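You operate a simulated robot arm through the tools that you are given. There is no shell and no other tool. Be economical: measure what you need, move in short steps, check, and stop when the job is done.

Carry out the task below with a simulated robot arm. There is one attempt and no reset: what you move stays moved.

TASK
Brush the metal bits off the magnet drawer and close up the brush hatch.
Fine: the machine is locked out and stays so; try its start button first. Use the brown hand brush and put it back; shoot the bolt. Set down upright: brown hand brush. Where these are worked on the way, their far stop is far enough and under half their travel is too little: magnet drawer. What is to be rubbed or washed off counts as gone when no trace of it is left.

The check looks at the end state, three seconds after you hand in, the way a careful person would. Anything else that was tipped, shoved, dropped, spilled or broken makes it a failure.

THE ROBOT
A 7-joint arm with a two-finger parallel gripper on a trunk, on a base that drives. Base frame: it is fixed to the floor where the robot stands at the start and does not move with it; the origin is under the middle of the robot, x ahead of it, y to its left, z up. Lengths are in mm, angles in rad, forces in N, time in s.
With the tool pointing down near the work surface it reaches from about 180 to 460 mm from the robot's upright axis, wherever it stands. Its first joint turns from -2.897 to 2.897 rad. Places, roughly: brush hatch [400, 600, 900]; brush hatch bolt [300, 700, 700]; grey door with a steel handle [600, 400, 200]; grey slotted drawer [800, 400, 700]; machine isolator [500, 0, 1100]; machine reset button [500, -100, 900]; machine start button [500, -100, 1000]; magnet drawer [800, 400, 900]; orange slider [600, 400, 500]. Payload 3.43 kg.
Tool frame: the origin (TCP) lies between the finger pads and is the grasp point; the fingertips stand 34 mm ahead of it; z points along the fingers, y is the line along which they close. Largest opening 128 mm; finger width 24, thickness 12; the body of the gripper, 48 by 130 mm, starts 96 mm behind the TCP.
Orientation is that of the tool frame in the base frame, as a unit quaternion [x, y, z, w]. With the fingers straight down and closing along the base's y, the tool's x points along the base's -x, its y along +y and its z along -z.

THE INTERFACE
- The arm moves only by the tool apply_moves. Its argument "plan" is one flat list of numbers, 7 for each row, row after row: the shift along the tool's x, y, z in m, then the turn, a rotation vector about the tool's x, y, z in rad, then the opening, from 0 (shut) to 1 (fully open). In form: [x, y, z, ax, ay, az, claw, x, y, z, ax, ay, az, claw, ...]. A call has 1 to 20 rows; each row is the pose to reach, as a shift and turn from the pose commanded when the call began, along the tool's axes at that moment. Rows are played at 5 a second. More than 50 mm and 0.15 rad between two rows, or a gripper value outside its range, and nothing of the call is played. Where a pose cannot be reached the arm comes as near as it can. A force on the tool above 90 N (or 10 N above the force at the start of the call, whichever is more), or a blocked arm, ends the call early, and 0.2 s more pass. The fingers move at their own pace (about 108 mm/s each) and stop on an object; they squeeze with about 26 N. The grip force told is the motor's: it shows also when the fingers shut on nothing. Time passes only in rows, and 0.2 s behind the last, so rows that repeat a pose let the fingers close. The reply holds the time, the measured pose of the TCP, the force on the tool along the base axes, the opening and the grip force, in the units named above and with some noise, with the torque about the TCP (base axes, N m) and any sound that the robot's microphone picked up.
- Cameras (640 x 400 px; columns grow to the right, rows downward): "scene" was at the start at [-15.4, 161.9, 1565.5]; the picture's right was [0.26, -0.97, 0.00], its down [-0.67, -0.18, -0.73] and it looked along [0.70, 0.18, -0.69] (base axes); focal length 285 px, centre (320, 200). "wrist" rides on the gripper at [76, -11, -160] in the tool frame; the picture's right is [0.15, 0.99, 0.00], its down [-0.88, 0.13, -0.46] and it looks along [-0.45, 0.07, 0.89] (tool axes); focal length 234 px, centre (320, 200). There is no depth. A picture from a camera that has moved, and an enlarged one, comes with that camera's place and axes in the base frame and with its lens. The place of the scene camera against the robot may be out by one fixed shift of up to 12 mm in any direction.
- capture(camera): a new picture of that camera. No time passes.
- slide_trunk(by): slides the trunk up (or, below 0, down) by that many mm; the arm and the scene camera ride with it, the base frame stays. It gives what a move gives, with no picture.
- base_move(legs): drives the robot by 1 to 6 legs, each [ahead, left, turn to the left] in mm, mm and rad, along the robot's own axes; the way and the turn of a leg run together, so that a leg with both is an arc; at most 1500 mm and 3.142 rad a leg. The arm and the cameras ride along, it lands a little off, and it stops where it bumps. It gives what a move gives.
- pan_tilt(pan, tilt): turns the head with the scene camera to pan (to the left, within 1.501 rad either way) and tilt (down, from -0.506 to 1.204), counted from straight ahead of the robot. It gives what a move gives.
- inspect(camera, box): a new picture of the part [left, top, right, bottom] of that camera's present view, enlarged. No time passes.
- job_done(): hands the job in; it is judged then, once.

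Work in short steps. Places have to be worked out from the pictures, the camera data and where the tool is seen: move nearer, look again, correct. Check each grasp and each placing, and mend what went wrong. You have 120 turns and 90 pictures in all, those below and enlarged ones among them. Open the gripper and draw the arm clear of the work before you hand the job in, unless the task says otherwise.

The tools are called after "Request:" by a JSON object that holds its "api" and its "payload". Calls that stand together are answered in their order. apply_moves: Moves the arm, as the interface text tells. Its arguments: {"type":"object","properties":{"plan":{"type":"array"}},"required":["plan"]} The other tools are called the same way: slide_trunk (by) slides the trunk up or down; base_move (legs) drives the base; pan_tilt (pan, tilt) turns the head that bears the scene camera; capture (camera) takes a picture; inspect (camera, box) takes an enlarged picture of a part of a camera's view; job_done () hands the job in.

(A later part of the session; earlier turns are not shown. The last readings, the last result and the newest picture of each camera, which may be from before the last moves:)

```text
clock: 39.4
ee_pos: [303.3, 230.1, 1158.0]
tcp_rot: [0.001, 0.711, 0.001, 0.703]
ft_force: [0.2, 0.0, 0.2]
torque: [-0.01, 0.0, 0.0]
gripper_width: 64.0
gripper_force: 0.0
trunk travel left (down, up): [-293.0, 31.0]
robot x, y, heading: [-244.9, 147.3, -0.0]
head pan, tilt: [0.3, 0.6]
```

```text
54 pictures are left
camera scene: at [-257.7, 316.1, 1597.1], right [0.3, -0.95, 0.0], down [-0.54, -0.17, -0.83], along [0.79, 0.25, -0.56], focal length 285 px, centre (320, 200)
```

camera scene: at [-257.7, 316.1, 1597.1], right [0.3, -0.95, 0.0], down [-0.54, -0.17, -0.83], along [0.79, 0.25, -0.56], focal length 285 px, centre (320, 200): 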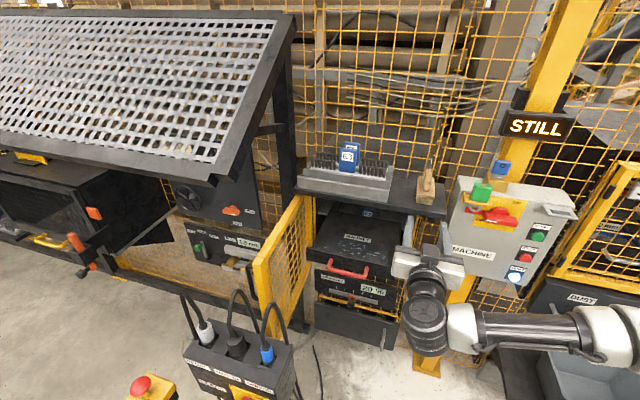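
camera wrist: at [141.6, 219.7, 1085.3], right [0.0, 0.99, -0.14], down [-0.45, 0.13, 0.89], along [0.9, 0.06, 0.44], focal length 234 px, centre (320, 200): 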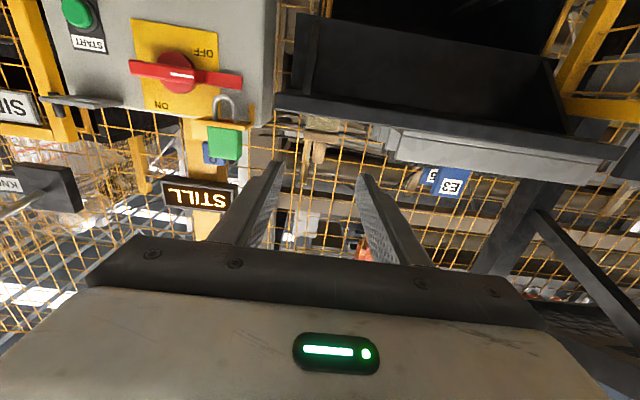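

The brush shows ahead between the fingers, at y≈232. I enlarge both views to judge its handle.

Request:
{"api": "inspect", "payload": {"camera": "wrist", "box": [260, 80, 400, 200]}}

Request:
{"api": "inspect", "payload": {"camera": "scene", "box": [385, 150, 465, 260]}}

```text
3.33 times, centred on (330, 140) of wrist
camera zoom: at [141.6, 219.7, 1085.3], right [0.0, 0.99, -0.14], down [-0.45, 0.13, 0.89], along [0.9, 0.06, 0.44], focal length 781 px, centre (287, 400)
```

zoom: 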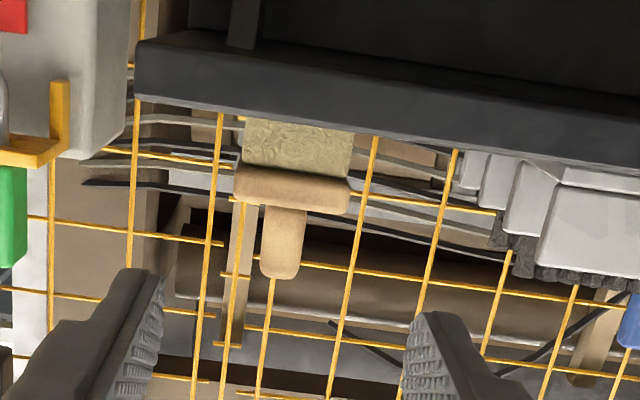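

```text
3.64 times, centred on (425, 205) of scene
camera zoom: at [-257.7, 316.1, 1597.1], right [0.3, -0.95, 0.0], down [-0.54, -0.17, -0.83], along [0.79, 0.25, -0.56], focal length 1035 px, centre (-62, 182)
```

zoom: 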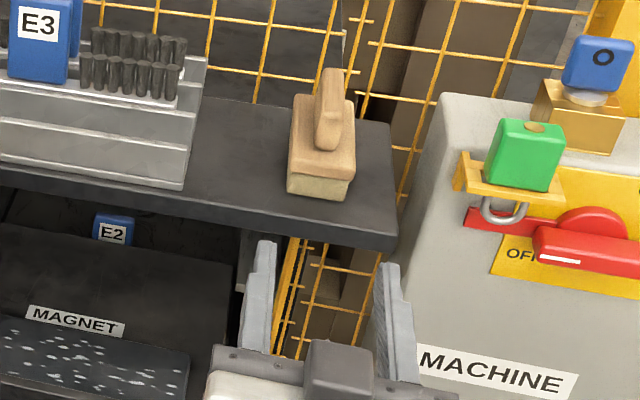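

The handle ridge is ~19 mm wide at y≈230, z≈1158–1193, from x≈490. I drive ahead 130 mm, then raise 20 mm and look before the final approach.

Request:
{"api": "base_move", "payload": {"legs": [[130, 0, 0]]}}

Request:
{"api": "apply_moves", "payload": {"plan": [-0.02, 0, 0, 0, 0, 0, 0.5, -0.02, 0, 0, 0, 0, 0, 0.5]}}

Request:
{"api": "capture", "payload": {"camera": "wrist"}}

Request:
{"api": "inspect", "payload": {"camera": "scene", "box": [400, 140, 520, 260]}}

```text
clock: 40.7
ee_pos: [432.8, 231.2, 1157.1]
tcp_rot: [0.002, 0.712, 0.0, 0.703]
ft_force: [-0.4, 0.8, -0.5]
torque: [0.01, 0.02, 0.0]
gripper_width: 63.9
gripper_force: 0.0
trunk travel left (down, up): [-293.0, 31.0]
robot x, y, heading: [-118.2, 150.0, -0.001]
head pan, tilt: [0.3, 0.6]
```

```text
clock: 41.3
ee_pos: [431.9, 230.4, 1177.9]
tcp_rot: [0.001, 0.711, 0.0, 0.703]
ft_force: [0.1, -0.9, 0.4]
torque: [-0.03, 0.0, -0.01]
gripper_width: 64.2
gripper_force: 0.1
trunk travel left (down, up): [-293.0, 31.0]
robot x, y, heading: [-114.5, 148.7, 0.002]
head pan, tilt: [0.3, 0.6]
```

```text
51 pictures are left
camera wrist: at [271.0, 219.6, 1105.5], right [0.0, 0.99, -0.14], down [-0.45, 0.13, 0.89], along [0.9, 0.06, 0.44], focal length 234 px, centre (320, 200)
```

wrist: 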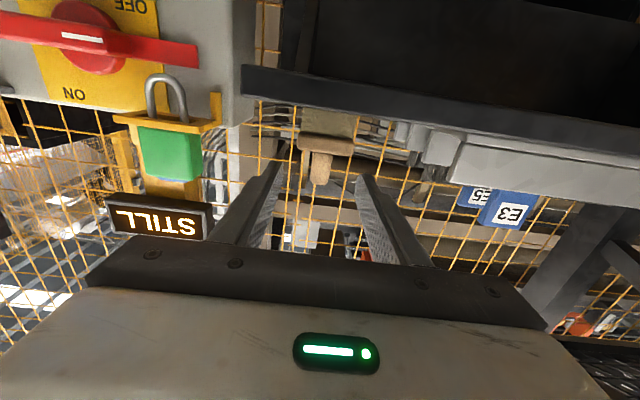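

```text
3.33 times, centred on (460, 200) of scene
camera zoom: at [-128.6, 316.4, 1597.1], right [0.3, -0.95, 0.0], down [-0.54, -0.17, -0.83], along [0.79, 0.25, -0.56], focal length 949 px, centre (-147, 200)
```

zoom: 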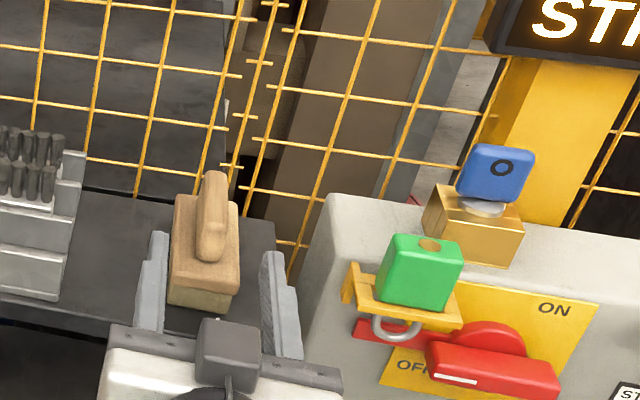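

Fingers straddle the handle line. I advance 80 mm and close on the ridge.

Request:
{"api": "apply_moves", "payload": {"plan": [0, -0.002, 0.025, 0, 0, 0, 0.5, 0, -0.002, 0.05, 0, 0, 0, 0.5, 0, -0.002, 0.08, 0, 0, 0, 0.5, 0, -0.002, 0.08, 0, 0, 0, 0, 0, -0.002, 0.08, 0, 0, 0, 0, 0, -0.002, 0.08, 0, 0, 0, 0]}}

Request:
{"api": "inspect", "payload": {"camera": "scene", "box": [400, 140, 520, 260]}}

Request:
{"api": "inspect", "payload": {"camera": "wrist", "box": [220, 80, 420, 260]}}

```text
clock: 42.7
ee_pos: [513.1, 228.7, 1178.0]
tcp_rot: [0.001, 0.712, 0.001, 0.702]
ft_force: [-0.2, -0.2, 0.5]
torque: [0.04, -0.12, 0.02]
gripper_width: 17.7
gripper_force: 25.7
trunk travel left (down, up): [-293.0, 31.0]
robot x, y, heading: [-118.4, 148.2, 0.002]
head pan, tilt: [0.3, 0.6]
```

```text
3.33 times, centred on (460, 200) of scene
camera zoom: at [-128.5, 316.4, 1597.1], right [0.3, -0.95, 0.0], down [-0.54, -0.17, -0.83], along [0.79, 0.25, -0.56], focal length 949 px, centre (-147, 200)
```

zoom: 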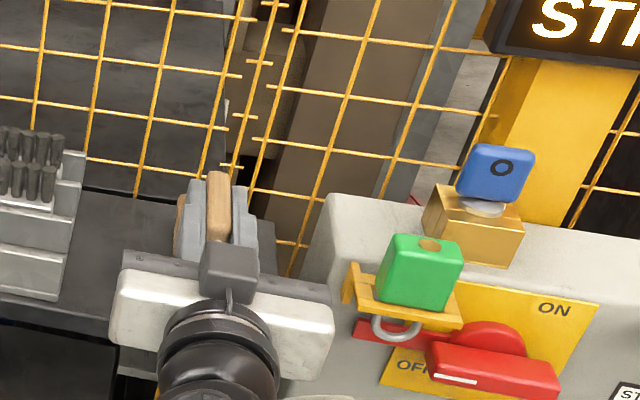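

```text
2.22 times, centred on (320, 170) of wrist
camera zoom: at [351.3, 217.9, 1104.3], right [0.0, 0.99, -0.14], down [-0.45, 0.13, 0.89], along [0.9, 0.06, 0.44], focal length 520 px, centre (320, 267)
```

zoom: 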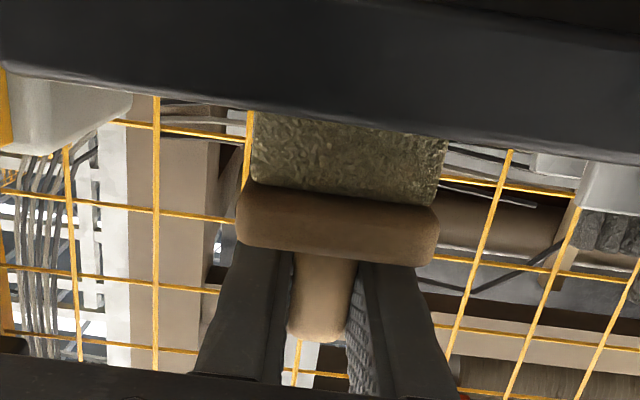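

Gripped at 17.7 mm; the resting place is TCP (513, 229, 1178). I lift 30 mm and withdraw.

Request:
{"api": "apply_moves", "payload": {"plan": [-0.015, 0, 0, 0, 0, 0, 0, -0.03, 0, 0, 0, 0, 0, 0, -0.03, 0, -0.04, 0, 0, 0, 0, -0.03, 0, -0.08, 0, 0, 0, 0]}}

Request:
{"api": "base_move", "payload": {"legs": [[-130, 0, 0]]}}

Request:
{"api": "capture", "payload": {"camera": "wrist"}}

Request:
{"api": "capture", "payload": {"camera": "scene"}}

```text
clock: 43.7
ee_pos: [430.6, 226.6, 1207.1]
tcp_rot: [0.002, 0.711, 0.0, 0.703]
ft_force: [-0.1, 0.6, -2.2]
torque: [-0.01, 0.0, 0.01]
gripper_width: 17.4
gripper_force: 25.8
trunk travel left (down, up): [-293.0, 31.0]
robot x, y, heading: [-118.1, 152.6, 0.001]
head pan, tilt: [0.3, 0.6]
```

```text
clock: 45.0
ee_pos: [303.2, 227.3, 1207.8]
tcp_rot: [0.001, 0.711, 0.0, 0.703]
ft_force: [-0.6, 0.5, -1.0]
torque: [0.0, -0.01, 0.0]
gripper_width: 17.7
gripper_force: 25.8
trunk travel left (down, up): [-293.0, 31.0]
robot x, y, heading: [-245.2, 152.6, -0.004]
head pan, tilt: [0.3, 0.6]
```

```text
47 pictures are left
camera wrist: at [141.1, 216.8, 1134.9], right [0.0, 0.99, -0.14], down [-0.45, 0.13, 0.89], along [0.9, 0.06, 0.44], focal length 234 px, centre (320, 200)
```

wrist: 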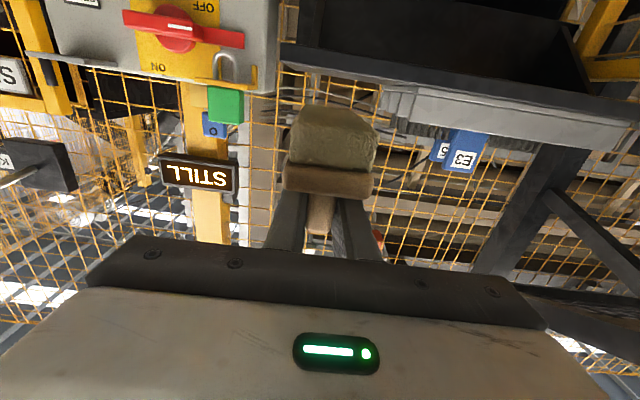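

```text
46 pictures are left
camera scene: at [-258.9, 316.2, 1597.1], right [0.3, -0.95, 0.0], down [-0.54, -0.17, -0.83], along [0.79, 0.25, -0.56], focal length 285 px, centre (320, 200)
```

scene: 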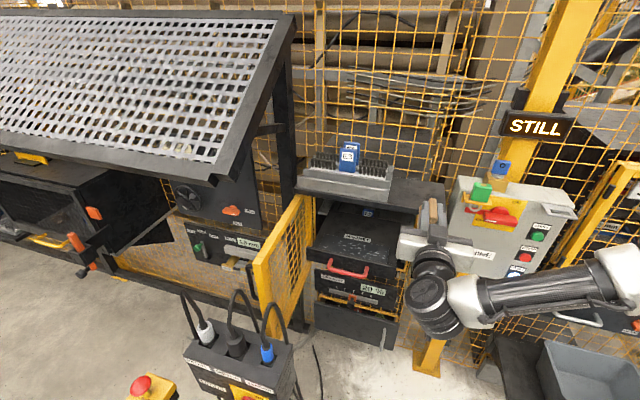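

Brush is held upright, its bottom ~54 mm under the TCP and about 120 mm long fore-aft. The bits plate works out to x≈435–520, y≈304–545, z≈888. I lower the trunk, yaw the tool and move left in front of the drawer.

Request:
{"api": "slide_trunk", "payload": {"by": -120}}

Request:
{"api": "apply_moves", "payload": {"plan": [0.0138, 0.0322, 0, -0.0583, 0, 0, 0, 0.0277, 0.0643, 0, -0.1167, 0, 0, 0, 0.0415, 0.0965, 0, -0.175, 0, 0, 0, 0.0553, 0.1287, 0, -0.2333, 0, 0, 0, 0.0692, 0.1608, 0, -0.2917, 0, 0, 0, 0.083, 0.193, 0, -0.35, 0, 0, 0, 0.083, 0.193, 0, -0.35, 0, 0, 0]}}

Request:
{"api": "capture", "payload": {"camera": "scene"}}

```text
clock: 46.5
ee_pos: [302.6, 228.3, 1087.4]
tcp_rot: [0.002, 0.711, 0.0, 0.703]
ft_force: [0.1, -0.4, -1.0]
torque: [0.02, 0.0, 0.02]
gripper_width: 17.4
gripper_force: 26.3
trunk travel left (down, up): [-173.0, 151.0]
robot x, y, heading: [-252.3, 145.7, 0.0]
head pan, tilt: [0.3, 0.6]
```

```text
clock: 48.1
ee_pos: [300.9, 421.3, 1005.1]
tcp_rot: [-0.122, 0.7, 0.124, 0.692]
ft_force: [-0.2, 0.4, -1.5]
torque: [0.0, 0.03, 0.02]
gripper_width: 17.9
gripper_force: 26.0
trunk travel left (down, up): [-173.0, 151.0]
robot x, y, heading: [-243.1, 150.9, -0.001]
head pan, tilt: [0.3, 0.6]
```

```text
45 pictures are left
camera scene: at [-258.5, 316.3, 1477.1], right [0.3, -0.95, 0.0], down [-0.54, -0.17, -0.82], along [0.79, 0.24, -0.57], focal length 285 px, centre (320, 200)
```

scene: 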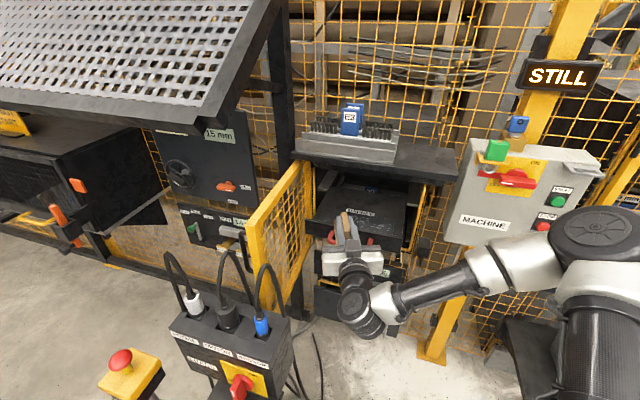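

Pose reached. I drive ahead 125 mm, with the brush passing above the drawer lip and below the shelf.

Request:
{"api": "base_move", "payload": {"legs": [[125, 0, 0]]}}

Request:
{"api": "inspect", "payload": {"camera": "scene", "box": [260, 120, 460, 300]}}

Request:
{"api": "capture", "payload": {"camera": "wrist"}}

```text
clock: 49.4
ee_pos: [424.8, 419.4, 1004.3]
tcp_rot: [-0.121, 0.7, 0.124, 0.692]
ft_force: [-0.6, 0.0, -1.6]
torque: [0.05, -0.01, -0.01]
gripper_width: 17.8
gripper_force: 26.7
trunk travel left (down, up): [-173.0, 151.0]
robot x, y, heading: [-124.5, 152.6, 0.0]
head pan, tilt: [0.3, 0.6]
```

```text
2.22 times, centred on (360, 210) of scene
camera zoom: at [-134.6, 316.4, 1477.1], right [0.3, -0.95, 0.0], down [-0.54, -0.17, -0.83], along [0.79, 0.24, -0.56], focal length 632 px, centre (231, 178)
```

zoom: 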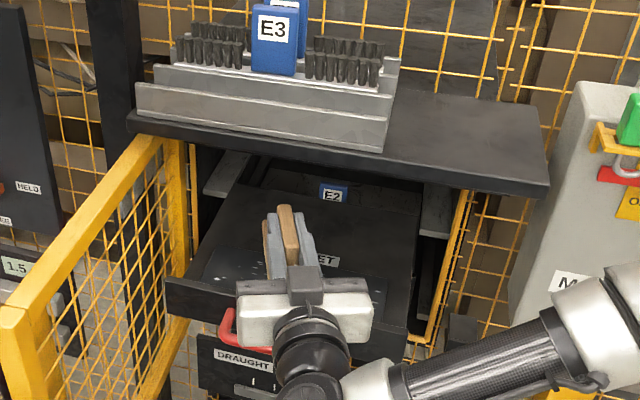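

```text
43 pictures are left
camera wrist: at [277.5, 355.4, 931.6], right [-0.34, 0.93, -0.14], down [-0.46, -0.03, 0.89], along [0.82, 0.37, 0.44], focal length 234 px, centre (320, 200)
```

wrist: 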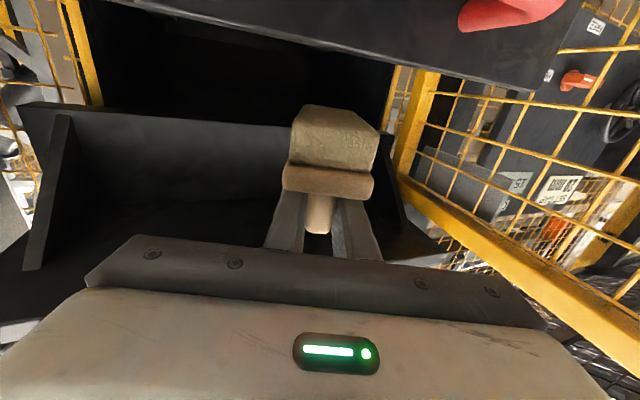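

The lip top is ~z 914 and the brush is clear of everything. I move above the left end of the plate, still about 20 mm above it.

Request:
{"api": "apply_moves", "payload": {"plan": [0.0, 0.0232, 0.0204, 0, 0, 0, 0, 0.013, 0.0463, 0.0409, 0, 0, 0, 0, 0.026, 0.0695, 0.0613, 0, 0, 0, 0, 0.039, 0.0927, 0.0817, 0, 0, 0, 0, 0.039, 0.0927, 0.0817, 0, 0, 0, 0]}}

Request:
{"api": "inspect", "payload": {"camera": "scene", "box": [260, 120, 460, 300]}}

Request:
{"api": "capture", "payload": {"camera": "wrist"}}

```text
clock: 50.5
ee_pos: [470.9, 487.8, 985.9]
tcp_rot: [-0.122, 0.7, 0.125, 0.692]
ft_force: [0.4, -0.3, -1.8]
torque: [0.02, 0.05, -0.01]
gripper_width: 17.6
gripper_force: 26.4
out of reach, approached as far as the arm can: row 3, 4, 5
trunk travel left (down, up): [-173.0, 151.0]
robot x, y, heading: [-122.3, 151.7, 0.002]
head pan, tilt: [0.3, 0.6]
```

```text
2.22 times, centred on (360, 210) of scene
camera zoom: at [-134.4, 316.4, 1477.1], right [0.3, -0.95, 0.0], down [-0.54, -0.17, -0.82], along [0.79, 0.24, -0.57], focal length 632 px, centre (231, 178)
```

zoom: 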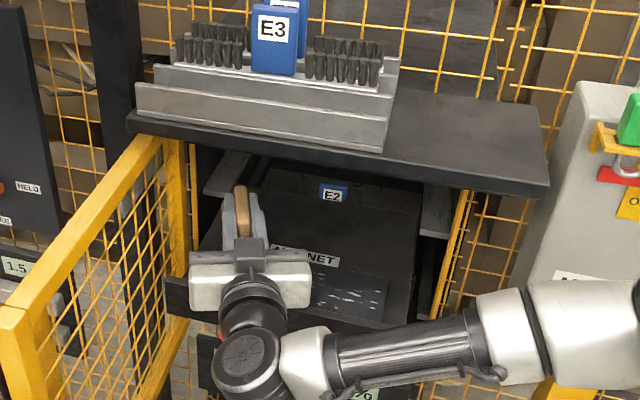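

```text
41 pictures are left
camera wrist: at [323.7, 422.9, 913.6], right [-0.34, 0.93, -0.14], down [-0.46, -0.04, 0.89], along [0.82, 0.37, 0.44], focal length 234 px, centre (320, 200)
```

wrist: 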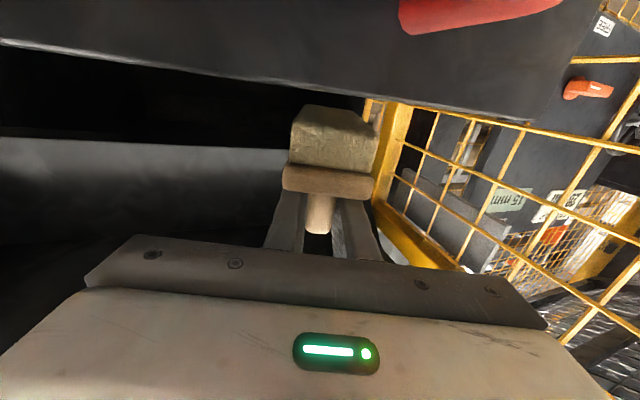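

The arm's left/low limit is at (471, 488, 986). I shift the base 40 mm left (still clear of post and cables) and use the trunk for the descent, first 32 mm.

Request:
{"api": "base_move", "payload": {"legs": [[0, 40, 0]]}}

Request:
{"api": "slide_trunk", "payload": {"by": -32}}

Request:
{"api": "inspect", "payload": {"camera": "scene", "box": [260, 120, 460, 300]}}

Request:
{"api": "capture", "payload": {"camera": "wrist"}}

```text
clock: 51.6
ee_pos: [470.5, 528.2, 987.3]
tcp_rot: [-0.122, 0.7, 0.124, 0.693]
ft_force: [-0.6, 0.1, -1.7]
torque: [-0.03, 0.01, 0.01]
gripper_width: 17.6
gripper_force: 26.0
trunk travel left (down, up): [-173.0, 151.0]
robot x, y, heading: [-122.8, 185.8, -0.003]
head pan, tilt: [0.3, 0.6]
```

```text
clock: 52.4
ee_pos: [471.2, 527.2, 953.9]
tcp_rot: [-0.121, 0.701, 0.124, 0.692]
ft_force: [-0.2, 0.3, -1.1]
torque: [-0.01, 0.03, 0.01]
gripper_width: 17.5
gripper_force: 25.8
trunk travel left (down, up): [-141.0, 183.0]
robot x, y, heading: [-124.5, 192.0, 0.002]
head pan, tilt: [0.3, 0.6]
```

```text
2.22 times, centred on (360, 210) of scene
camera zoom: at [-134.6, 356.4, 1445.1], right [0.3, -0.95, 0.0], down [-0.54, -0.17, -0.83], along [0.79, 0.24, -0.56], focal length 632 px, centre (231, 178)
```

zoom: 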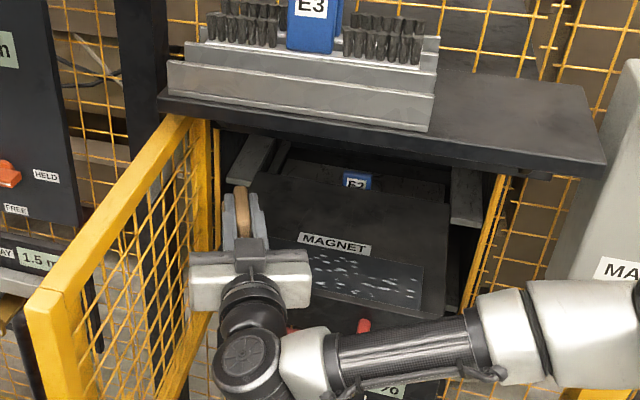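

```text
39 pictures are left
camera wrist: at [323.4, 462.9, 881.7], right [-0.34, 0.93, -0.14], down [-0.46, -0.04, 0.89], along [0.82, 0.37, 0.44], focal length 234 px, centre (320, 200)
```

wrist: 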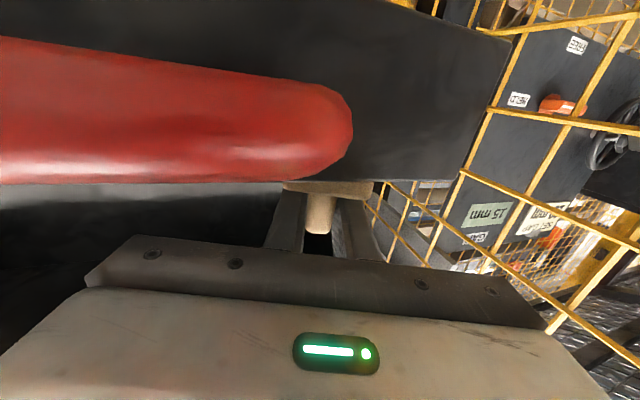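

The brush is over the left end of the plate; camera clears the handle. I descend by the trunk in small steps feeling for contact.

Request:
{"api": "slide_trunk", "payload": {"by": -8}}

Request:
{"api": "slide_trunk", "payload": {"by": -4}}

```text
clock: 53.0
ee_pos: [470.5, 527.1, 946.9]
tcp_rot: [-0.121, 0.7, 0.124, 0.693]
ft_force: [0.1, 0.3, -2.2]
torque: [-0.01, 0.02, 0.0]
gripper_width: 17.5
gripper_force: 25.8
trunk travel left (down, up): [-133.0, 191.0]
robot x, y, heading: [-123.1, 186.6, 0.001]
head pan, tilt: [0.3, 0.6]
```

```text
clock: 53.5
ee_pos: [472.0, 527.4, 943.7]
tcp_rot: [-0.121, 0.7, 0.124, 0.693]
ft_force: [0.4, -0.5, 2.4]
torque: [-0.1, 0.08, -0.02]
gripper_width: 17.6
gripper_force: 26.6
trunk travel left (down, up): [-129.0, 195.0]
robot x, y, heading: [-120.6, 188.2, 0.004]
head pan, tilt: [0.3, 0.6]
```

First contact at z≈943 (force turned upward). I press 4 mm more.

Request:
{"api": "slide_trunk", "payload": {"by": -4}}

```text
clock: 54.0
ee_pos: [470.8, 528.0, 941.7]
tcp_rot: [-0.121, 0.698, 0.124, 0.695]
ft_force: [3.3, 2.7, 19.8]
torque: [-0.37, 0.46, -0.06]
gripper_width: 17.8
gripper_force: 25.7
trunk travel left (down, up): [-125.0, 199.0]
robot x, y, heading: [-126.4, 191.0, 0.004]
head pan, tilt: [0.3, 0.6]
```

About 20 N pressing. I stroke a little left, then sweep right along y across the whole plate.

Request:
{"api": "apply_moves", "payload": {"plan": [0, 0.0113, 0.0041, 0, 0, 0, 0, 0, 0.0113, 0.0041, 0, 0, 0, 0, 0, -0.0094, -0.0034, 0, 0, 0, 0, 0, -0.0282, -0.0103, 0, 0, 0, 0, 0, -0.047, -0.0172, 0, 0, 0, 0, 0, -0.0658, -0.024, 0, 0, 0, 0, 0, -0.0846, -0.0309, 0, 0, 0, 0, 0, -0.1034, -0.0377, 0, 0, 0, 0, 0, -0.1222, -0.0446, 0, 0, 0, 0, 0, -0.141, -0.0515, 0, 0, 0, 0, 0, -0.1598, -0.0583, 0, 0, 0, 0, 0, -0.1786, -0.0652, 0, 0, 0, 0, 0, -0.1974, -0.072, 0, 0, 0, 0, 0, -0.2162, -0.0789, 0, 0, 0, 0, 0, -0.2256, -0.0823, 0, 0, 0, 0]}}

Request:
{"api": "inspect", "payload": {"camera": "scene", "box": [260, 120, 460, 300]}}

```text
clock: 57.2
ee_pos: [471.2, 288.4, 939.1]
tcp_rot: [-0.121, 0.699, 0.126, 0.693]
ft_force: [-1.5, 5.6, 21.3]
torque: [0.54, -0.06, 0.06]
gripper_width: 17.8
gripper_force: 26.1
out of reach, approached as far as the arm can: row 1, 2
trunk travel left (down, up): [-125.0, 199.0]
robot x, y, heading: [-129.3, 188.1, 0.005]
head pan, tilt: [0.3, 0.6]
```

```text
2.22 times, centred on (360, 210) of scene
camera zoom: at [-136.4, 356.6, 1429.1], right [0.3, -0.95, 0.0], down [-0.54, -0.17, -0.83], along [0.79, 0.24, -0.56], focal length 632 px, centre (231, 178)
```

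zoom: 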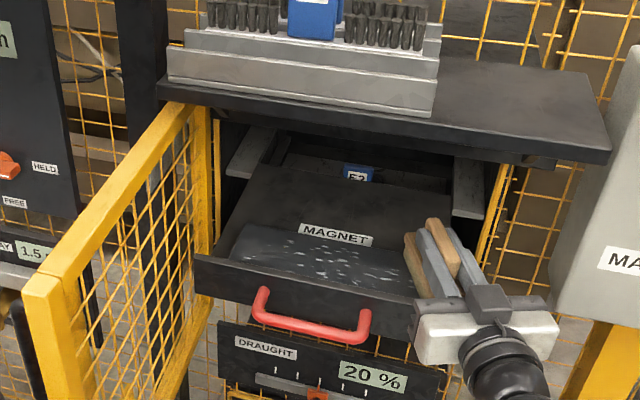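

The bits look fainter on the left but are still there. I enlarge the plate.

Request:
{"api": "inspect", "payload": {"camera": "scene", "box": [310, 180, 400, 240]}}

```text
6.67 times, centred on (355, 210) of scene
camera zoom: at [-136.4, 356.6, 1429.1], right [0.3, -0.95, 0.0], down [-0.54, -0.17, -0.83], along [0.79, 0.24, -0.56], focal length 1897 px, centre (87, 133)
```

zoom: 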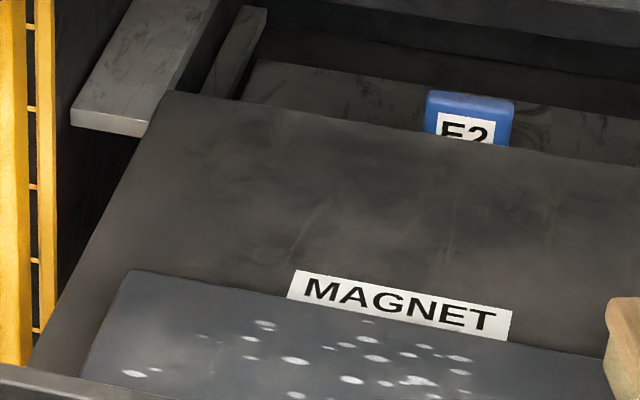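

The strokes do remove bits gradually. I scrub left and back right again with the same pressure.

Request:
{"api": "apply_moves", "payload": {"plan": [0, 0.0235, 0.0086, 0, 0, 0, 0, 0, 0.047, 0.0172, 0, 0, 0, 0, 0, 0.0705, 0.0257, 0, 0, 0, 0, 0, 0.094, 0.0343, 0, 0, 0, 0, 0, 0.1175, 0.0429, 0, 0, 0, 0, 0, 0.141, 0.0515, 0, 0, 0, 0, 0, 0.1645, 0.06, 0, 0, 0, 0, 0, 0.188, 0.0686, 0, 0, 0, 0, 0, 0.2115, 0.0772, 0, 0, 0, 0, 0, 0.2256, 0.0823, 0, 0, 0, 0, 0, 0.2021, 0.0737, 0, 0, 0, 0, 0, 0.1786, 0.0652, 0, 0, 0, 0, 0, 0.1551, 0.0566, 0, 0, 0, 0, 0, 0.1316, 0.048, 0, 0, 0, 0, 0, 0.1081, 0.0394, 0, 0, 0, 0, 0, 0.0846, 0.0309, 0, 0, 0, 0, 0, 0.0611, 0.0223, 0, 0, 0, 0, 0, 0.0376, 0.0137, 0, 0, 0, 0, 0, 0.0141, 0.0051, 0, 0, 0, 0, 0, 0, 0, 0, 0, 0, 0]}}

Request:
{"api": "inspect", "payload": {"camera": "scene", "box": [310, 180, 420, 260]}}

```text
clock: 61.4
ee_pos: [469.2, 286.5, 939.6]
tcp_rot: [-0.12, 0.7, 0.124, 0.692]
ft_force: [-2.0, 3.5, 15.9]
torque: [0.36, -0.35, 0.12]
gripper_width: 17.6
gripper_force: 26.2
trunk travel left (down, up): [-125.0, 199.0]
robot x, y, heading: [-125.7, 187.8, 0.002]
head pan, tilt: [0.3, 0.6]
```

```text
5.00 times, centred on (365, 220) of scene
camera zoom: at [-136.0, 356.4, 1429.1], right [0.3, -0.95, 0.0], down [-0.54, -0.17, -0.83], along [0.79, 0.24, -0.56], focal length 1423 px, centre (95, 100)
```

zoom: 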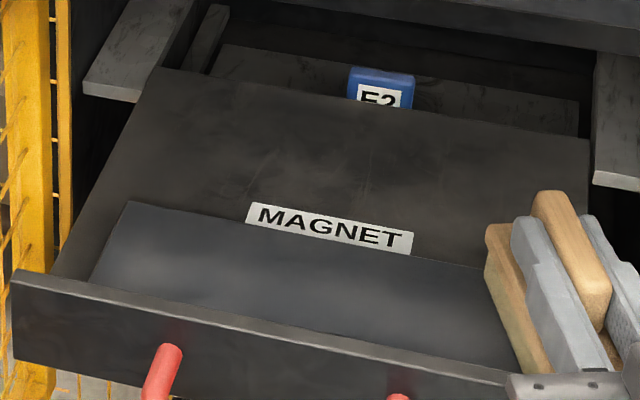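

No bits visible any more. For certainty I do one more double stroke, one shifted slightly toward the lip, one deeper.

Request:
{"api": "apply_moves", "payload": {"plan": [0, 0.0256, 0.003, 0, 0, 0, 0, 0, 0.0491, 0.0116, 0, 0, 0, 0, 0, 0.0726, 0.0201, 0, 0, 0, 0, 0, 0.0961, 0.0287, 0, 0, 0, 0, 0, 0.1196, 0.0373, 0, 0, 0, 0, 0, 0.1431, 0.0459, 0, 0, 0, 0, 0, 0.1666, 0.0544, 0, 0, 0, 0, 0, 0.1901, 0.063, 0, 0, 0, 0, 0, 0.2136, 0.0716, 0, 0, 0, 0, 0, 0.2277, 0.0767, 0, 0, 0, 0, 0, 0.198, 0.085, 0, 0, 0, 0, 0, 0.1745, 0.0765, 0, 0, 0, 0, 0, 0.151, 0.0679, 0, 0, 0, 0, 0, 0.1275, 0.0593, 0, 0, 0, 0, 0, 0.104, 0.0507, 0, 0, 0, 0, 0, 0.0805, 0.0422, 0, 0, 0, 0, 0, 0.057, 0.0336, 0, 0, 0, 0, 0, 0.0335, 0.025, 0, 0, 0, 0, 0, 0.01, 0.0164, 0, 0, 0, 0, 0, -0.006, 0.01, 0, 0, 0, 0]}}

Request:
{"api": "slide_trunk", "payload": {"by": 70}}

Request:
{"api": "inspect", "payload": {"camera": "scene", "box": [300, 200, 420, 290]}}

```text
clock: 65.6
ee_pos: [482.0, 283.9, 939.2]
tcp_rot: [-0.121, 0.701, 0.124, 0.692]
ft_force: [-1.5, -0.5, 6.9]
torque: [0.08, -0.17, -0.03]
gripper_width: 17.6
gripper_force: 26.7
trunk travel left (down, up): [-125.0, 199.0]
robot x, y, heading: [-124.5, 190.5, -0.001]
head pan, tilt: [0.3, 0.6]
```

```text
clock: 66.7
ee_pos: [482.0, 285.1, 1009.5]
tcp_rot: [-0.122, 0.701, 0.125, 0.692]
ft_force: [0.1, -0.6, -1.6]
torque: [0.03, 0.06, 0.0]
gripper_width: 17.7
gripper_force: 26.2
trunk travel left (down, up): [-195.0, 129.0]
robot x, y, heading: [-122.6, 191.6, 0.001]
head pan, tilt: [0.3, 0.6]
```

```text
4.44 times, centred on (360, 245) of scene
camera zoom: at [-134.5, 356.4, 1499.0], right [0.3, -0.95, 0.0], down [-0.54, -0.17, -0.82], along [0.79, 0.24, -0.57], focal length 1265 px, centre (142, 0)
```

zoom: 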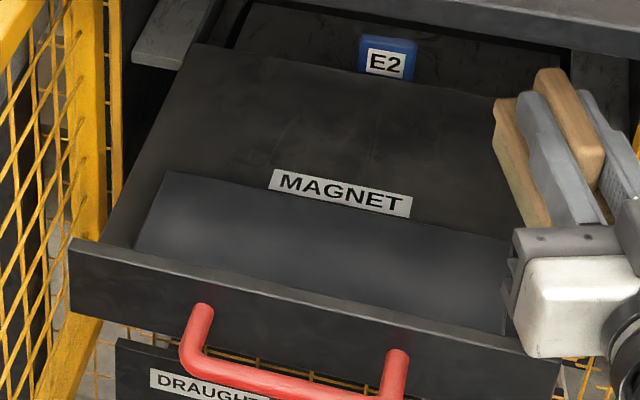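

The plate is clean. I back away under the shelf, raise the trunk and straighten the tool to carry the brush back.

Request:
{"api": "base_move", "payload": {"legs": [[-140, 0, 0]]}}

Request:
{"api": "slide_trunk", "payload": {"by": 98}}

Request:
{"api": "apply_moves", "payload": {"plan": [-0.0202, -0.0085, -0.0095, 0.07, 0, 0, 0, -0.0404, -0.0169, -0.019, 0.14, 0, 0, 0, -0.0606, -0.0254, -0.0284, 0.21, 0, 0, 0, -0.0808, -0.0338, -0.0379, 0.28, 0, 0, 0, -0.101, -0.0423, -0.0474, 0.35, 0, 0, 0, -0.101, -0.0423, -0.0474, 0.35, 0, 0, 0]}}

Request:
{"api": "base_move", "payload": {"legs": [[135, 0, 0]]}}

```text
clock: 68.0
ee_pos: [342.8, 286.9, 1009.3]
tcp_rot: [-0.122, 0.7, 0.125, 0.692]
ft_force: [0.7, -0.1, -1.0]
torque: [-0.02, -0.02, 0.01]
gripper_width: 17.7
gripper_force: 26.3
trunk travel left (down, up): [-195.0, 129.0]
robot x, y, heading: [-262.9, 190.8, 0.008]
head pan, tilt: [0.3, 0.6]
```

```text
clock: 69.3
ee_pos: [342.0, 285.8, 1107.0]
tcp_rot: [-0.122, 0.7, 0.125, 0.692]
ft_force: [-0.2, 0.0, -1.3]
torque: [-0.01, 0.0, 0.04]
gripper_width: 17.6
gripper_force: 25.8
trunk travel left (down, up): [-293.0, 31.0]
robot x, y, heading: [-263.0, 190.0, 0.0]
head pan, tilt: [0.3, 0.6]
```

```text
clock: 70.8
ee_pos: [313.6, 229.4, 1209.3]
tcp_rot: [0.0, 0.712, 0.001, 0.703]
ft_force: [-0.2, -0.3, -0.3]
torque: [-0.02, 0.01, -0.02]
gripper_width: 17.6
gripper_force: 26.2
trunk travel left (down, up): [-293.0, 31.0]
robot x, y, heading: [-262.9, 189.4, 0.009]
head pan, tilt: [0.3, 0.6]
```

```text
clock: 72.1
ee_pos: [451.1, 229.6, 1209.0]
tcp_rot: [0.0, 0.711, 0.001, 0.703]
ft_force: [-0.9, 0.3, -1.7]
torque: [0.0, 0.01, -0.01]
gripper_width: 17.5
gripper_force: 26.2
trunk travel left (down, up): [-293.0, 31.0]
robot x, y, heading: [-129.8, 189.1, 0.004]
head pan, tilt: [0.3, 0.6]
```

At (451, 229.6, 1209). I move 62 mm ahead over the old spot and lower 28 mm, then look.

Request:
{"api": "apply_moves", "payload": {"plan": [0, -0.001, 0.02, 0, 0, 0, 0, 0, -0.001, 0.042, 0, 0, 0, 0, 0, -0.001, 0.062, 0, 0, 0, 0, 0.014, -0.001, 0.062, 0, 0, 0, 0, 0.026, -0.001, 0.062, 0, 0, 0, 0]}}

Request:
{"api": "inspect", "payload": {"camera": "scene", "box": [400, 120, 540, 260]}}

Request:
{"api": "inspect", "payload": {"camera": "wrist", "box": [220, 80, 420, 260]}}

```text
clock: 73.3
ee_pos: [512.0, 229.8, 1182.4]
tcp_rot: [0.0, 0.712, 0.001, 0.703]
ft_force: [-0.4, 0.7, -0.6]
torque: [-0.02, 0.02, 0.0]
gripper_width: 17.9
gripper_force: 25.6
trunk travel left (down, up): [-293.0, 31.0]
robot x, y, heading: [-130.2, 192.7, 0.001]
head pan, tilt: [0.3, 0.6]
```

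```text
2.86 times, centred on (470, 190) of scene
camera zoom: at [-139.1, 356.5, 1597.1], right [0.3, -0.95, 0.0], down [-0.54, -0.17, -0.82], along [0.79, 0.25, -0.57], focal length 813 px, centre (-109, 229)
```

zoom: 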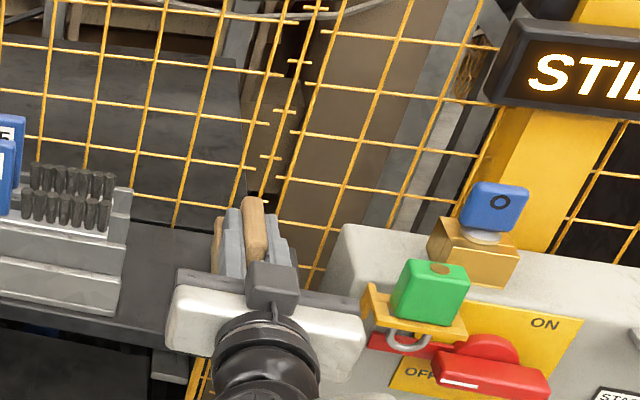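

```text
2.22 times, centred on (320, 170) of wrist
camera zoom: at [350.7, 218.5, 1108.8], right [0.0, 0.99, -0.14], down [-0.45, 0.13, 0.89], along [0.9, 0.07, 0.44], focal length 520 px, centre (320, 267)
```

zoom: 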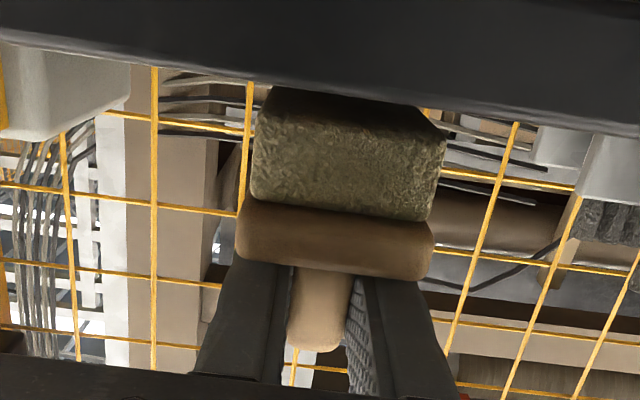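

Same spot as before, a few mm above the shelf. I lower until contact.

Request:
{"api": "apply_moves", "payload": {"plan": [0.002, 0, 0, 0, 0, 0, 0, 0.004, 0, 0, 0, 0, 0, 0, 0.004, 0, 0, 0, 0, 0, 0]}}

```text
clock: 74.1
ee_pos: [512.3, 230.0, 1177.4]
tcp_rot: [0.0, 0.712, 0.001, 0.703]
ft_force: [-0.5, 0.5, -2.6]
torque: [0.01, 0.0, -0.01]
gripper_width: 17.7
gripper_force: 26.4
trunk travel left (down, up): [-293.0, 31.0]
robot x, y, heading: [-128.3, 190.9, 0.002]
head pan, tilt: [0.3, 0.6]
```

Request:
{"api": "apply_moves", "payload": {"plan": [0.001, 0, 0, 0, 0, 0, 0, 0.002, 0, 0, 0, 0, 0, 0, 0.002, 0, 0, 0, 0, 0, 0]}}

```text
clock: 74.9
ee_pos: [509.4, 230.1, 1176.3]
tcp_rot: [0.001, 0.711, 0.001, 0.703]
ft_force: [-0.5, 0.7, -2.8]
torque: [0.0, -0.03, 0.0]
gripper_width: 17.9
gripper_force: 26.9
trunk travel left (down, up): [-293.0, 31.0]
robot x, y, heading: [-127.7, 192.2, -0.001]
head pan, tilt: [0.3, 0.6]
```

Still no upward force; I lower in 1 mm rows a little further.

Request:
{"api": "apply_moves", "payload": {"plan": [0.001, 0, 0, 0, 0, 0, 0, 0.002, 0, 0, 0, 0, 0, 0, 0.003, 0, 0, 0, 0, 0, 0]}}

Request:
{"api": "inspect", "payload": {"camera": "wrist", "box": [220, 80, 420, 260]}}

```text
clock: 75.7
ee_pos: [512.1, 229.6, 1173.3]
tcp_rot: [0.001, 0.712, 0.0, 0.703]
ft_force: [0.1, -0.3, -1.4]
torque: [-0.01, 0.0, 0.02]
gripper_width: 17.7
gripper_force: 26.2
trunk travel left (down, up): [-293.0, 31.0]
robot x, y, heading: [-132.3, 187.3, 0.003]
head pan, tilt: [0.3, 0.6]
```

```text
2.22 times, centred on (320, 170) of wrist
camera zoom: at [350.2, 218.6, 1100.3], right [0.0, 0.99, -0.14], down [-0.44, 0.13, 0.89], along [0.9, 0.07, 0.44], focal length 520 px, centre (320, 267)
```

zoom: 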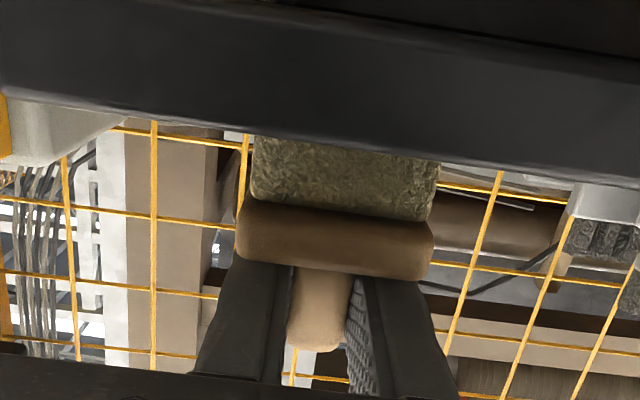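

The brush slid a few mm up in the grip while pressing, so contact comes lower. I keep lowering gently.

Request:
{"api": "apply_moves", "payload": {"plan": [0.001, 0, 0, 0, 0, 0, 0, 0.002, 0, 0, 0, 0, 0, 0, 0.002, 0, 0, 0, 0, 0, 0]}}

```text
clock: 76.5
ee_pos: [509.8, 229.9, 1172.9]
tcp_rot: [0.0, 0.71, 0.001, 0.705]
ft_force: [2.4, 0.2, 10.9]
torque: [-0.08, 0.44, -0.03]
gripper_width: 17.5
gripper_force: 25.6
trunk travel left (down, up): [-293.0, 31.0]
robot x, y, heading: [-130.2, 192.5, -0.003]
head pan, tilt: [0.3, 0.6]
```

Contact (11 N). I ease off 1 mm, open and withdraw straight back.

Request:
{"api": "apply_moves", "payload": {"plan": [-0.001, 0, 0, 0, 0, 0, 0, -0.001, 0, 0, 0, 0, 0, 0.3, -0.001, 0, 0, 0, 0, 0, 0.35, -0.001, 0, -0.03, 0, 0, 0, 0.35, -0.001, 0, -0.07, 0, 0, 0, 0.35, -0.001, 0, -0.1, 0, 0, 0, 0.35]}}

Request:
{"api": "base_move", "payload": {"legs": [[-130, -35, 0]]}}

Request:
{"api": "capture", "payload": {"camera": "scene"}}

Request:
{"api": "inspect", "payload": {"camera": "scene", "box": [300, 130, 470, 260]}}

```text
clock: 77.9
ee_pos: [410.7, 229.5, 1172.0]
tcp_rot: [0.001, 0.712, 0.001, 0.702]
ft_force: [0.1, -0.1, -0.1]
torque: [0.01, -0.01, -0.03]
gripper_width: 44.9
gripper_force: 0.1
trunk travel left (down, up): [-293.0, 31.0]
robot x, y, heading: [-125.5, 189.1, -0.0]
head pan, tilt: [0.3, 0.6]
```

```text
clock: 79.2
ee_pos: [279.2, 194.8, 1172.9]
tcp_rot: [0.0, 0.711, 0.001, 0.703]
ft_force: [-0.6, -0.5, 0.7]
torque: [0.02, -0.02, 0.02]
gripper_width: 45.1
gripper_force: 0.0
trunk travel left (down, up): [-293.0, 31.0]
robot x, y, heading: [-260.6, 154.4, 0.004]
head pan, tilt: [0.3, 0.6]
```

```text
31 pictures are left
camera scene: at [-270.6, 321.2, 1597.1], right [0.3, -0.95, 0.0], down [-0.54, -0.17, -0.83], along [0.79, 0.25, -0.56], focal length 285 px, centre (320, 200)
```

scene: 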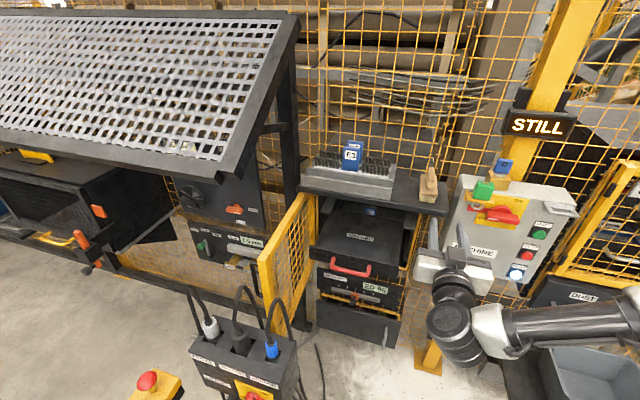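

```text
3.08 times, centred on (385, 195) of scene
camera zoom: at [-270.6, 321.2, 1597.1], right [0.3, -0.95, 0.0], down [-0.54, -0.17, -0.83], along [0.79, 0.25, -0.56], focal length 876 px, centre (120, 215)
```

zoom: 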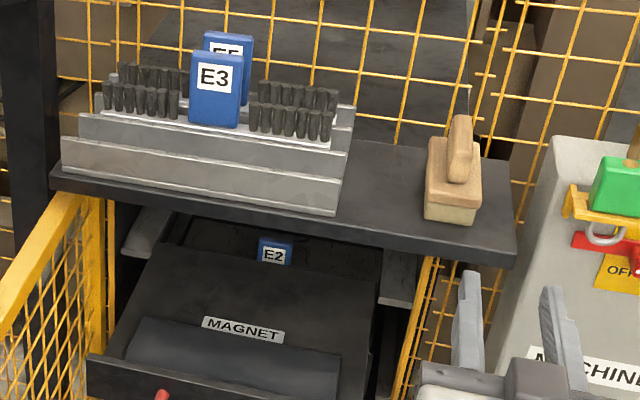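

Brush is back upright in its place. Now to push the drawer shut: I roll the tool to vertical closing with the yaw that worked, then lower the trunk to handle height.

Request:
{"api": "apply_moves", "payload": {"plan": [0.0115, 0.0171, -0.0074, -0.0229, -0.0229, -0.1295, 0.5, 0.023, 0.0342, -0.0148, -0.0458, -0.0458, -0.2589, 0.5, 0.0345, 0.0513, -0.0223, -0.0687, -0.0687, -0.3884, 0.5, 0.046, 0.0683, -0.0297, -0.0916, -0.0916, -0.5178, 0.5, 0.0575, 0.0854, -0.0371, -0.1145, -0.1145, -0.6473, 0.5, 0.069, 0.1025, -0.0445, -0.1374, -0.1374, -0.7768, 0.5, 0.0805, 0.1196, -0.0519, -0.1602, -0.1602, -0.9062, 0.5, 0.092, 0.1367, -0.0593, -0.1831, -0.1831, -1.0357, 0.5, 0.1035, 0.1538, -0.0668, -0.206, -0.206, -1.1651, 0.5, 0.115, 0.1708, -0.0742, -0.2289, -0.2289, -1.2946, 0.5, 0.1265, 0.1879, -0.0816, -0.2518, -0.2518, -1.424, 0.5, 0.138, 0.205, -0.089, -0.2747, -0.2747, -1.5535, 0.5, 0.138, 0.205, -0.089, -0.2747, -0.2747, -1.5535, 0.5]}}

Request:
{"api": "slide_trunk", "payload": {"by": -147}}

```text
clock: 82.0
ee_pos: [188.8, 399.9, 1037.3]
tcp_rot: [0.582, -0.408, 0.401, -0.578]
ft_force: [0.1, 0.4, 0.2]
torque: [0.03, 0.0, 0.0]
gripper_width: 64.1
gripper_force: 0.1
trunk travel left (down, up): [-293.0, 31.0]
robot x, y, heading: [-256.5, 155.2, 0.004]
head pan, tilt: [0.3, 0.6]
```

```text
clock: 83.7
ee_pos: [187.8, 400.5, 889.4]
tcp_rot: [0.582, -0.409, 0.401, -0.578]
ft_force: [0.3, -0.1, -0.1]
torque: [0.02, 0.03, -0.01]
gripper_width: 64.1
gripper_force: 0.0
trunk travel left (down, up): [-146.0, 178.0]
robot x, y, heading: [-258.7, 157.0, 0.003]
head pan, tilt: [0.3, 0.6]
```

At (188, 400, 889). I extend to the bar at x≈357 and close on it.

Request:
{"api": "apply_moves", "payload": {"plan": [0.0109, 0.001, 0.0408, 0, 0, 0, 0.5, 0.0218, 0.001, 0.0815, 0, 0, 0, 0.5, 0.0326, 0.001, 0.1223, 0, 0, 0, 0.5, 0.0435, 0.001, 0.163, 0, 0, 0, 0.5, 0.0435, 0.001, 0.163, 0, 0, 0, 0, 0.0435, 0.001, 0.163, 0, 0, 0, 0, 0.0435, 0.001, 0.163, 0, 0, 0, 0]}}

Request:
{"api": "capture", "payload": {"camera": "wrist"}}

```text
clock: 85.3
ee_pos: [357.2, 415.2, 887.0]
tcp_rot: [0.581, -0.408, 0.401, -0.579]
ft_force: [4.3, 2.0, 9.4]
torque: [-0.29, 0.08, 0.3]
gripper_width: 14.0
gripper_force: 45.0
trunk travel left (down, up): [-146.0, 178.0]
robot x, y, heading: [-255.9, 154.6, 0.006]
head pan, tilt: [0.3, 0.6]
```

```text
29 pictures are left
camera wrist: at [233.4, 289.5, 900.9], right [0.04, -0.13, -0.99], down [-0.73, 0.67, -0.12], along [0.68, 0.73, -0.07], focal length 234 px, centre (320, 200)
```

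wrist: 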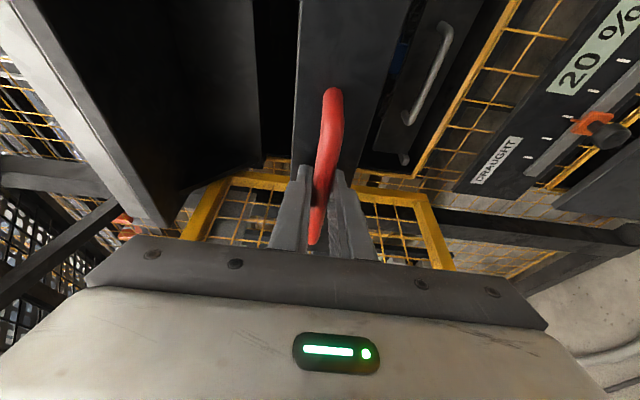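

The bar is held. I push the drawer in by driving ahead 165 mm.

Request:
{"api": "base_move", "payload": {"legs": [[165, 0, 0]]}}

Request:
{"api": "apply_moves", "payload": {"plan": [0.0069, 0, 0.0188, 0, 0, 0, 0, 0.0137, 0, 0.0376, 0, 0, 0, 0, 0.0206, 0, 0.0564, 0, 0, 0, 0, 0.0274, 0, 0.0752, 0, 0, 0, 0, 0.0343, 0, 0.094, 0, 0, 0, 0, 0.0395, 0, 0.1081, 0, 0, 0, 0]}}

Request:
{"api": "inspect", "payload": {"camera": "scene", "box": [250, 130, 450, 310]}}

```text
clock: 86.7
ee_pos: [521.9, 414.4, 888.6]
tcp_rot: [0.58, -0.408, 0.402, -0.579]
ft_force: [4.1, -13.9, 15.4]
torque: [-0.47, 0.04, -0.32]
gripper_width: 13.9
gripper_force: 45.4
trunk travel left (down, up): [-146.0, 178.0]
robot x, y, heading: [-94.8, 155.9, 0.005]
head pan, tilt: [0.3, 0.6]
```

```text
clock: 88.1
ee_pos: [636.5, 414.5, 887.7]
tcp_rot: [0.579, -0.409, 0.404, -0.578]
ft_force: [-11.9, -12.4, 11.1]
torque: [-0.54, -0.03, -0.7]
gripper_width: 13.9
gripper_force: 45.1
trunk travel left (down, up): [-146.0, 178.0]
robot x, y, heading: [-94.6, 157.8, 0.004]
head pan, tilt: [0.3, 0.6]
```

```text
2.22 times, centred on (350, 220) of scene
camera zoom: at [-108.4, 320.8, 1450.3], right [0.3, -0.95, 0.0], down [-0.54, -0.17, -0.83], along [0.79, 0.25, -0.56], focal length 632 px, centre (253, 156)
```

zoom: 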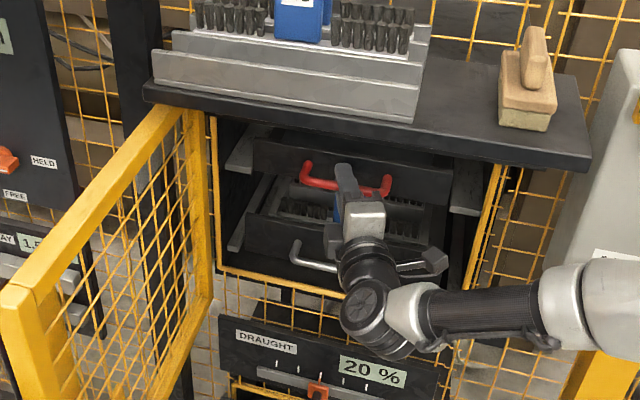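

Back at the starting place (636 vs 638). I press 6 mm more to be sure it is home.

Request:
{"api": "apply_moves", "payload": {"plan": [0.001, 0, 0.003, 0, 0, 0, 0, 0.002, 0, 0.006, 0, 0, 0, 0]}}

```text
clock: 88.7
ee_pos: [638.9, 415.7, 887.3]
tcp_rot: [0.58, -0.408, 0.401, -0.579]
ft_force: [-45.7, -21.6, 12.9]
torque: [-0.25, -0.18, -0.34]
gripper_width: 13.9
gripper_force: 45.1
trunk travel left (down, up): [-146.0, 178.0]
robot x, y, heading: [-94.3, 153.0, 0.006]
head pan, tilt: [0.3, 0.6]
```

It is at its stop (46 N). Release and withdraw the arm, then back the base off.

Request:
{"api": "apply_moves", "payload": {"plan": [-0.001, 0, -0.005, 0, 0, 0, 0, -0.001, 0, -0.005, 0, 0, 0, 0.5, -0.001, 0, -0.005, 0, 0, 0, 0.5, -0.012, 0, -0.035, 0, 0, 0, 0.5, -0.025, 0, -0.07, 0, 0, 0, 0.5, -0.043, 0, -0.118, 0, 0, 0, 0.5]}}

Request:
{"api": "base_move", "payload": {"legs": [[-200, 0, 0]]}}

Request:
{"api": "pan_tilt", "payload": {"pan": 0.6, "tilt": 0.7}}

Request:
{"api": "capture", "payload": {"camera": "scene"}}

Request:
{"api": "inspect", "payload": {"camera": "scene", "box": [270, 110, 470, 310]}}

```text
refused: row 6 steps farther than a row can; nothing moved
```

```text
clock: 90.3
ee_pos: [442.4, 417.1, 887.1]
tcp_rot: [0.58, -0.406, 0.402, -0.58]
ft_force: [-4.5, 10.3, 18.9]
torque: [-0.24, 0.06, 0.17]
gripper_width: 13.7
gripper_force: 44.9
trunk travel left (down, up): [-146.0, 178.0]
robot x, y, heading: [-294.8, 152.4, 0.004]
head pan, tilt: [0.3, 0.6]
```

```text
clock: 91.1
ee_pos: [444.1, 417.4, 888.9]
tcp_rot: [0.581, -0.406, 0.401, -0.58]
ft_force: [0.4, 1.1, 7.4]
torque: [-0.27, 0.02, 0.11]
gripper_width: 13.7
gripper_force: 45.4
trunk travel left (down, up): [-146.0, 178.0]
robot x, y, heading: [-290.3, 154.6, 0.011]
head pan, tilt: [0.6, 0.7]
```

```text
27 pictures are left
camera scene: at [-320.8, 342.5, 1441.5], right [0.57, -0.82, 0.0], down [-0.53, -0.37, -0.77], along [0.63, 0.44, -0.64], focal length 285 px, centre (320, 200)
```

scene: 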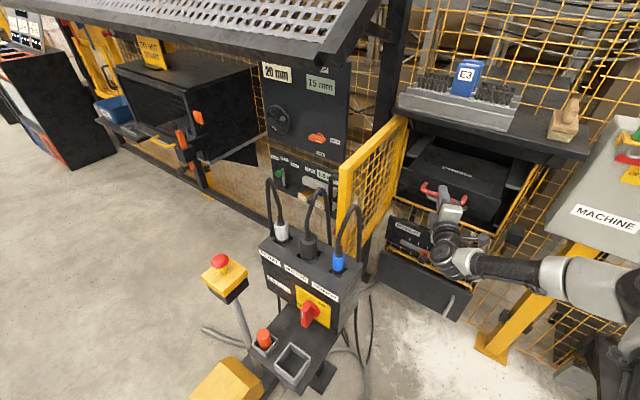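

```text
2.00 times, centred on (370, 210) of scene
camera zoom: at [-320.8, 342.5, 1441.5], right [0.57, -0.82, 0.0], down [-0.53, -0.37, -0.77], along [0.63, 0.44, -0.64], focal length 569 px, centre (220, 180)
```

zoom: 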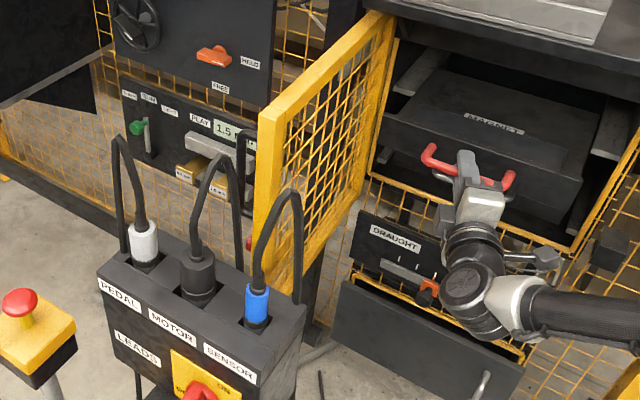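

My release rows were refused, so the drive pulled the drawer out again. I drive it back in.

Request:
{"api": "base_move", "payload": {"legs": [[200, 0, 0]]}}

```text
clock: 92.7
ee_pos: [638.8, 416.0, 887.3]
tcp_rot: [0.581, -0.407, 0.401, -0.579]
ft_force: [-40.5, -24.5, 6.8]
torque: [-0.1, -0.82, 0.87]
gripper_width: 13.6
gripper_force: 45.2
trunk travel left (down, up): [-146.0, 178.0]
robot x, y, heading: [-96.8, 153.7, 0.011]
head pan, tilt: [0.6, 0.7]
```

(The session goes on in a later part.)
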